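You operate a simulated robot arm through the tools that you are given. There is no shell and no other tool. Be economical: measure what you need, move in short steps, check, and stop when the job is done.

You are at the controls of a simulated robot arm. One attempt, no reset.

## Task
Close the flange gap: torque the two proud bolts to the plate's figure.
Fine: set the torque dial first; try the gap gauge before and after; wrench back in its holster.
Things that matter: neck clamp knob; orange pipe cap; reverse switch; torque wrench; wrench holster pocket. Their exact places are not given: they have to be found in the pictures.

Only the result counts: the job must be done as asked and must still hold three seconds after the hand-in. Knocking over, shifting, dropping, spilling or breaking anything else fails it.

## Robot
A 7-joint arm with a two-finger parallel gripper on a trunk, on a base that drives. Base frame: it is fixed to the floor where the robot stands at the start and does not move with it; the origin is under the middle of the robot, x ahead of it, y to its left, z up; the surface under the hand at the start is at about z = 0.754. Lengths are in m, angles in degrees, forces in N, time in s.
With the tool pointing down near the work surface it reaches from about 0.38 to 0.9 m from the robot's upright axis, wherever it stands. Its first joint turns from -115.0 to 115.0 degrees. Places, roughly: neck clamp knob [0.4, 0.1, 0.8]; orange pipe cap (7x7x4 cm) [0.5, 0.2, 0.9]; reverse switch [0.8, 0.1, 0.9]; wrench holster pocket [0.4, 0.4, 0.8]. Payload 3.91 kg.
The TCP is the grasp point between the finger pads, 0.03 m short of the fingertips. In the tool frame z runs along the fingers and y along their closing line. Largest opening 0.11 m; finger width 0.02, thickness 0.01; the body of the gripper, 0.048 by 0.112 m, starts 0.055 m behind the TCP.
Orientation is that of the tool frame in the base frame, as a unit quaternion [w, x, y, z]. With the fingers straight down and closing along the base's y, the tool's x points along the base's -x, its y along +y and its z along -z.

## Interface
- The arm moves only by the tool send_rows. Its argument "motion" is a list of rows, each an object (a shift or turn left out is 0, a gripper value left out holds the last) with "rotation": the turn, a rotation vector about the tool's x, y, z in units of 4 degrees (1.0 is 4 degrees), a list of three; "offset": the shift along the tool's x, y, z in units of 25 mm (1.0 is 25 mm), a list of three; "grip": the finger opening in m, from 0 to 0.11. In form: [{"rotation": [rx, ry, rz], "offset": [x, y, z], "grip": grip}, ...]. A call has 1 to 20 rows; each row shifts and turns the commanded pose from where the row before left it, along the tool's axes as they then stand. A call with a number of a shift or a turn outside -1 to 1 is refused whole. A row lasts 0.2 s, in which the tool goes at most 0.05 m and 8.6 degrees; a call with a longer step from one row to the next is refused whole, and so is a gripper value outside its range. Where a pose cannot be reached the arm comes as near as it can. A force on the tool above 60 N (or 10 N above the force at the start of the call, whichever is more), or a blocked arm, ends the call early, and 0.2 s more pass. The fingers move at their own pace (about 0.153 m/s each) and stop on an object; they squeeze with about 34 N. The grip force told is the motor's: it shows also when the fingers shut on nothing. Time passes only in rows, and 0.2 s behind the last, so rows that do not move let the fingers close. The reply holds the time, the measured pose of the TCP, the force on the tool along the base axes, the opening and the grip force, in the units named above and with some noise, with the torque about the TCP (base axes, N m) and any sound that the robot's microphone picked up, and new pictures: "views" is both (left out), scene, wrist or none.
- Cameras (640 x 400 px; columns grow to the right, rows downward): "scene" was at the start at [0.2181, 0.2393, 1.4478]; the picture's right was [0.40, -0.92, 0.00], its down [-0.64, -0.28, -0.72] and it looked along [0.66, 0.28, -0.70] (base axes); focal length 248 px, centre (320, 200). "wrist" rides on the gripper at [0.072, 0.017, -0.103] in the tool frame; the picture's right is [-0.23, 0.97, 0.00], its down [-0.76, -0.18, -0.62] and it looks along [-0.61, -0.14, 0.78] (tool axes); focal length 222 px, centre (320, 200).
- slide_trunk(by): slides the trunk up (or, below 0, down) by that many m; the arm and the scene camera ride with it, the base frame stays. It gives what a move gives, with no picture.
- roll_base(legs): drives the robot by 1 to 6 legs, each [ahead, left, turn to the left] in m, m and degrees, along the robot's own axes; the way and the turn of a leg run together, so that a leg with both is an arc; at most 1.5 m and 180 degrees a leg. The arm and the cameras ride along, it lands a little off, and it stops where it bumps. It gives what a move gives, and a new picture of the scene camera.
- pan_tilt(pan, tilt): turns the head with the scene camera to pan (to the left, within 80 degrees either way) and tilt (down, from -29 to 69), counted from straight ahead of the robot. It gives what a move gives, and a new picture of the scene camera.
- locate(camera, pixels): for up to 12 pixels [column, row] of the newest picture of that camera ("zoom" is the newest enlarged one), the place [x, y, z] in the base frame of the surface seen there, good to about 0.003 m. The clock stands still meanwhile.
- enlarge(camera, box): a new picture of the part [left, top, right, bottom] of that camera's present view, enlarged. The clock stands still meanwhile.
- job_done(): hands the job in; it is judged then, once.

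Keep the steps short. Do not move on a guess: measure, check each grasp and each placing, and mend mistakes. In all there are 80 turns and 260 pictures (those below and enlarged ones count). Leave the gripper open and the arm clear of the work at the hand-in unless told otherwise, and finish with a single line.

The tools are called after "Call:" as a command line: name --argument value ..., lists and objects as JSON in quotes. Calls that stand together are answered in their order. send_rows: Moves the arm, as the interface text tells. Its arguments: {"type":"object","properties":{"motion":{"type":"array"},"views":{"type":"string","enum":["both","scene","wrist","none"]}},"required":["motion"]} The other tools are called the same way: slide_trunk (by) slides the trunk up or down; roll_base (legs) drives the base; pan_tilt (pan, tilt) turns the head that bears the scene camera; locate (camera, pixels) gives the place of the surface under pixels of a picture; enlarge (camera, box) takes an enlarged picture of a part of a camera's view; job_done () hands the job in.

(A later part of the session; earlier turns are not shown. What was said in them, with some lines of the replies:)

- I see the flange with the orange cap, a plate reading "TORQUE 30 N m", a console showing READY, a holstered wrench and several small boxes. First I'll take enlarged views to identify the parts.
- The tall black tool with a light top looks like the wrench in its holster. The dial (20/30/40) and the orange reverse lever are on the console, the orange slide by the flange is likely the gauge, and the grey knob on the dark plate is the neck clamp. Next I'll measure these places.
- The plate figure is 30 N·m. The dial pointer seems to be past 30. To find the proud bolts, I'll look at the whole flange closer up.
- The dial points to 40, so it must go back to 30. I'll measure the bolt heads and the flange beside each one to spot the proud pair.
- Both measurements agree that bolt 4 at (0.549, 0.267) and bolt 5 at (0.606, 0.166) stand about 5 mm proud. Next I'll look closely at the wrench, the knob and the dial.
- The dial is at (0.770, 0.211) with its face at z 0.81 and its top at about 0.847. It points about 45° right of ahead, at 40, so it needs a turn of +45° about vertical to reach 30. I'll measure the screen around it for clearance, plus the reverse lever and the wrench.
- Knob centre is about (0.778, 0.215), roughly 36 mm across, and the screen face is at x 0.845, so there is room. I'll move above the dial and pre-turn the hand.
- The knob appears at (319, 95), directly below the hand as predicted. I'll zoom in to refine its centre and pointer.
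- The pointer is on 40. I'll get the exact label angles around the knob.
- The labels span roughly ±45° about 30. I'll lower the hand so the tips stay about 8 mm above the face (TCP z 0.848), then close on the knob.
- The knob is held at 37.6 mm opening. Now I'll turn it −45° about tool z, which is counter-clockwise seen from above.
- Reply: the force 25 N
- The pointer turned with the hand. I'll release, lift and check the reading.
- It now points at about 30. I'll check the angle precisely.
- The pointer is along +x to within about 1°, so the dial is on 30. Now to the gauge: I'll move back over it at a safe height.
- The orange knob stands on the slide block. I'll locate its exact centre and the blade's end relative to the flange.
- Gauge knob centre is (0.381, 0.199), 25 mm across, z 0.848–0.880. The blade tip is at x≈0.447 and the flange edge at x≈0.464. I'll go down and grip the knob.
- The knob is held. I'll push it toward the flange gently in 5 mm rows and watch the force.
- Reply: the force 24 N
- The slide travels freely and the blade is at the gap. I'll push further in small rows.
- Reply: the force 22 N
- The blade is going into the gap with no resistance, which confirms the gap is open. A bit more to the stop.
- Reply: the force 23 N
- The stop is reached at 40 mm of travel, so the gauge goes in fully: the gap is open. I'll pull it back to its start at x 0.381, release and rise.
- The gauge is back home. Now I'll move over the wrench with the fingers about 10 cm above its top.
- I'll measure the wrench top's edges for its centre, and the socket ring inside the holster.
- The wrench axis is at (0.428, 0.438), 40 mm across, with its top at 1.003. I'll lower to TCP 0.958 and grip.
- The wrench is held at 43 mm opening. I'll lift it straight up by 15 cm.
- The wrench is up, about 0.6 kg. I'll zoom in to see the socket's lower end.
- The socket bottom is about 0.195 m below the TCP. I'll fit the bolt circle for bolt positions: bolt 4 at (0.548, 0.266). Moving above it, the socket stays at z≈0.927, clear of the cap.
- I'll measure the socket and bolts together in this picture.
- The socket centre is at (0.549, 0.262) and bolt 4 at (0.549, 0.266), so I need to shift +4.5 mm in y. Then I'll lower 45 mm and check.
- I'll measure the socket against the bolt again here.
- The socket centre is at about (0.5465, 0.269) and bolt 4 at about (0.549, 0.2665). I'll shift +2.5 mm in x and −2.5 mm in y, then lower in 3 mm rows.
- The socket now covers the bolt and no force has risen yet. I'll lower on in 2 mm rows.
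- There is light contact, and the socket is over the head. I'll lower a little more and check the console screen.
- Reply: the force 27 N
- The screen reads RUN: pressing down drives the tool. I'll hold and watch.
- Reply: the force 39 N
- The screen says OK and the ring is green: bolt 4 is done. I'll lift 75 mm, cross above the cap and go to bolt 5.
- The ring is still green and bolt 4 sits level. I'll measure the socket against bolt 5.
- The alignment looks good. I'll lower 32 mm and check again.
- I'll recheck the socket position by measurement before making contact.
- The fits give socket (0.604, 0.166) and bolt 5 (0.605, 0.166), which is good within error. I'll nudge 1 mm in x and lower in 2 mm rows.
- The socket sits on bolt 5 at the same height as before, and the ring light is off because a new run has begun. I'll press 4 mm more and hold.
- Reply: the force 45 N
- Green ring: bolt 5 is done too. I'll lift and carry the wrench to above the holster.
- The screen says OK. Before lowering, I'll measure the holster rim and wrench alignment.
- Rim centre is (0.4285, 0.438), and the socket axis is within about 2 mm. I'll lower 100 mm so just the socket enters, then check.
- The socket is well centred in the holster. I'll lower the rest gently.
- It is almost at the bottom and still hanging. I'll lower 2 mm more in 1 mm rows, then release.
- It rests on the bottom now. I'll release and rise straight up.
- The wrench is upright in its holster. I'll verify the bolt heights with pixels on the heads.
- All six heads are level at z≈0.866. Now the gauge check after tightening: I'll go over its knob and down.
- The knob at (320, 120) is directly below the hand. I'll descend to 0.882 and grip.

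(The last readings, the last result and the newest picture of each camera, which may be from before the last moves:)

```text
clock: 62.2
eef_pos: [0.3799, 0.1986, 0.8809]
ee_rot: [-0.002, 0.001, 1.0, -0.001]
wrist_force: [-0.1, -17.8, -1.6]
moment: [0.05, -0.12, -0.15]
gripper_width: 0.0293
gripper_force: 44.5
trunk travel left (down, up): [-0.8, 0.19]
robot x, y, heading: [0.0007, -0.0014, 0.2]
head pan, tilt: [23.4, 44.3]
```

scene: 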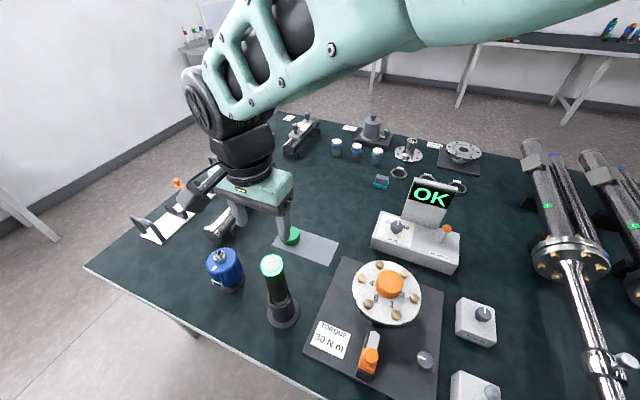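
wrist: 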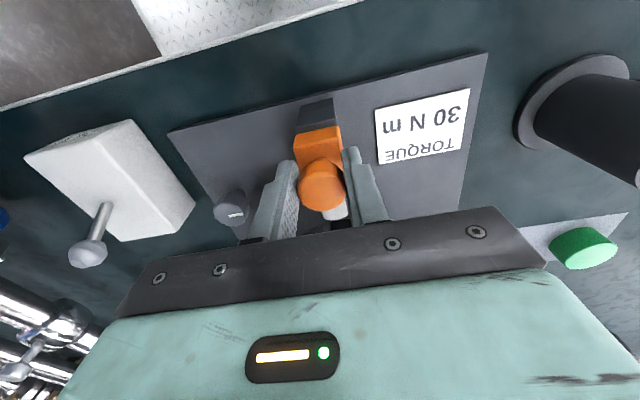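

Held. I'll push gently; the blade should now stop at the flange after about 17–20 mm.

Call:
send_rows --motion '[{"offset": [-0.14, 0, 0]}, {"offset": [-0.14, 0, 0]}, {"offset": [-0.14, 0, 0]}, {"offset": [-0.14, 0, 0]}, {"offset": [-0.08, 0, 0]}, {"offset": [-0.08, 0, 0]}, {"offset": [-0.04, 0, 0]}]' --views "none"

Call:
enlarge --camera "wrist" --box '[240, 120, 420, 240]'

```text
clock: 63.8
eef_pos: [0.3976, 0.1976, 0.8811]
ee_rot: [-0.002, -0.001, 1.0, -0.002]
wrist_force: [-11.6, -20.5, -9.0]
moment: [0.22, -0.2, -0.32]
gripper_width: 0.0294
gripper_force: 45.4
trunk travel left (down, up): [-0.8, 0.19]
robot x, y, heading: [-0.0029, 0.0008, 0.1]
head pan, tilt: [23.4, 44.3]
```

```text
3.33 times, centred on (330, 180) of wrist
```

zoom: 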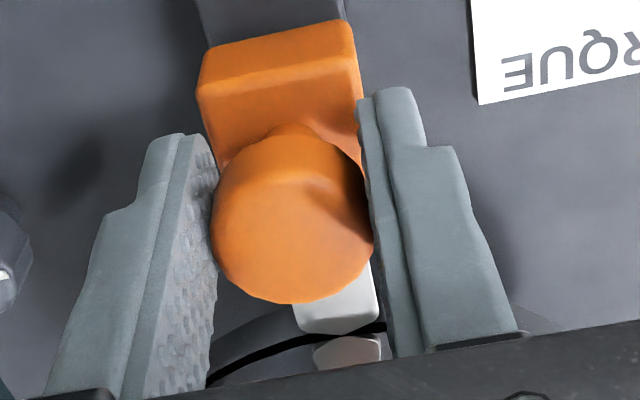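

Resistance has begun (−12 N) with the tip at the flange. I'll give a slight extra push to confirm it is blocked.

Call:
send_rows --motion '[{"offset": [-0.06, 0, 0]}, {"offset": [-0.06, 0, 0]}, {"offset": [0, 0, 0]}]' --views "none"

Call:
enlarge --camera "wrist" --box '[240, 120, 420, 240]'

```text
clock: 64.6
eef_pos: [0.3978, 0.1979, 0.8819]
ee_rot: [-0.003, -0.002, 1.0, -0.003]
wrist_force: [-35.1, -8.5, -13.5]
moment: [0.38, 0.32, -0.02]
gripper_width: 0.0292
gripper_force: 45.6
trunk travel left (down, up): [-0.8, 0.19]
robot x, y, heading: [-0.0053, 0.0014, 0.5]
head pan, tilt: [23.4, 44.3]
```

```text
3.33 times, centred on (330, 180) of wrist
```

zoom: 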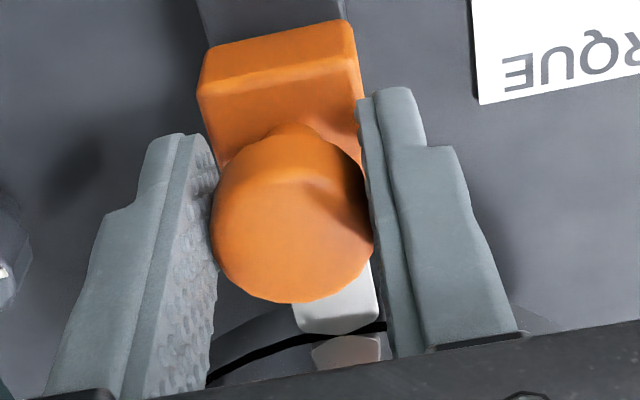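

It is blocked at 17 mm with 35 N, so the gauge no longer goes in: the gap is closed. I'll pull the gauge back home, release and rise clear.

Call:
send_rows --motion '[{"offset": [0.22, 0, 0]}, {"offset": [0.22, 0, 0]}, {"offset": [0.22, 0, 0]}, {"offset": [0.22, 0, 0]}, {"offset": [0, 0, 0]}, {"grip": 0.08}, {"grip": 0.08}, {"offset": [0, 0, -1]}, {"offset": [0, 0, -1]}, {"offset": [0, 0, -1]}, {"offset": [0, 0, -1]}, {"offset": [0, 0, -1]}, {"offset": [0, 0, -1]}, {"offset": [0, 0, -1]}, {"offset": [0, 0, -1]}, {"offset": [0, 0, -1]}, {"offset": [0, 0, -1]}, {"offset": [0, 0, -1]}, {"offset": [0, 0, -1]}, {"offset": [0, 0, -1]}]' --views "both"

Call:
enlarge --camera "wrist" --box '[230, 50, 430, 230]'

```text
clock: 68.8
eef_pos: [0.3804, 0.1983, 1.2066]
ee_rot: [0.0, 0.0, 1.0, -0.001]
wrist_force: [-0.6, -0.4, -0.1]
moment: [0.0, 0.0, -0.03]
gripper_width: 0.0799
gripper_force: 0.1
trunk travel left (down, up): [-0.8, 0.19]
robot x, y, heading: [-0.0003, -0.0013, 0.0]
head pan, tilt: [23.4, 44.3]
```

scene: 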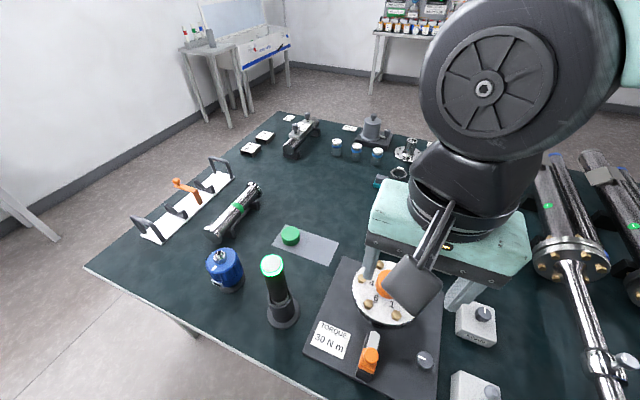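
wrist: 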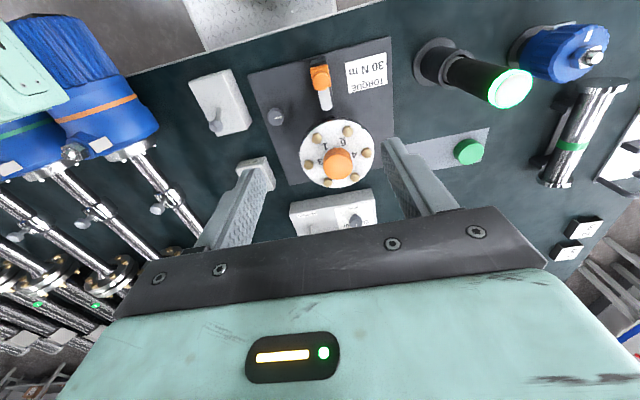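

```text
2.22 times, centred on (330, 140) of wrist
```

zoom: 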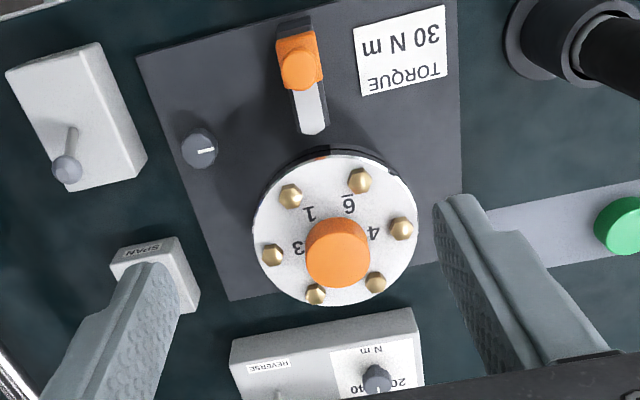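

The gauge is home, the wrench is holstered, the dial is at 30, the cap and clamp knob are untouched, and the hand is open and clear. I'm handing in.

Call:
job_done

```text
The job is handed in.
```

The flange gap is closed: with the dial set to 30 N·m first, bolts 4 and 5 were torqued to OK, the gauge went in before and was blocked after, and the wrench is back in its holster.
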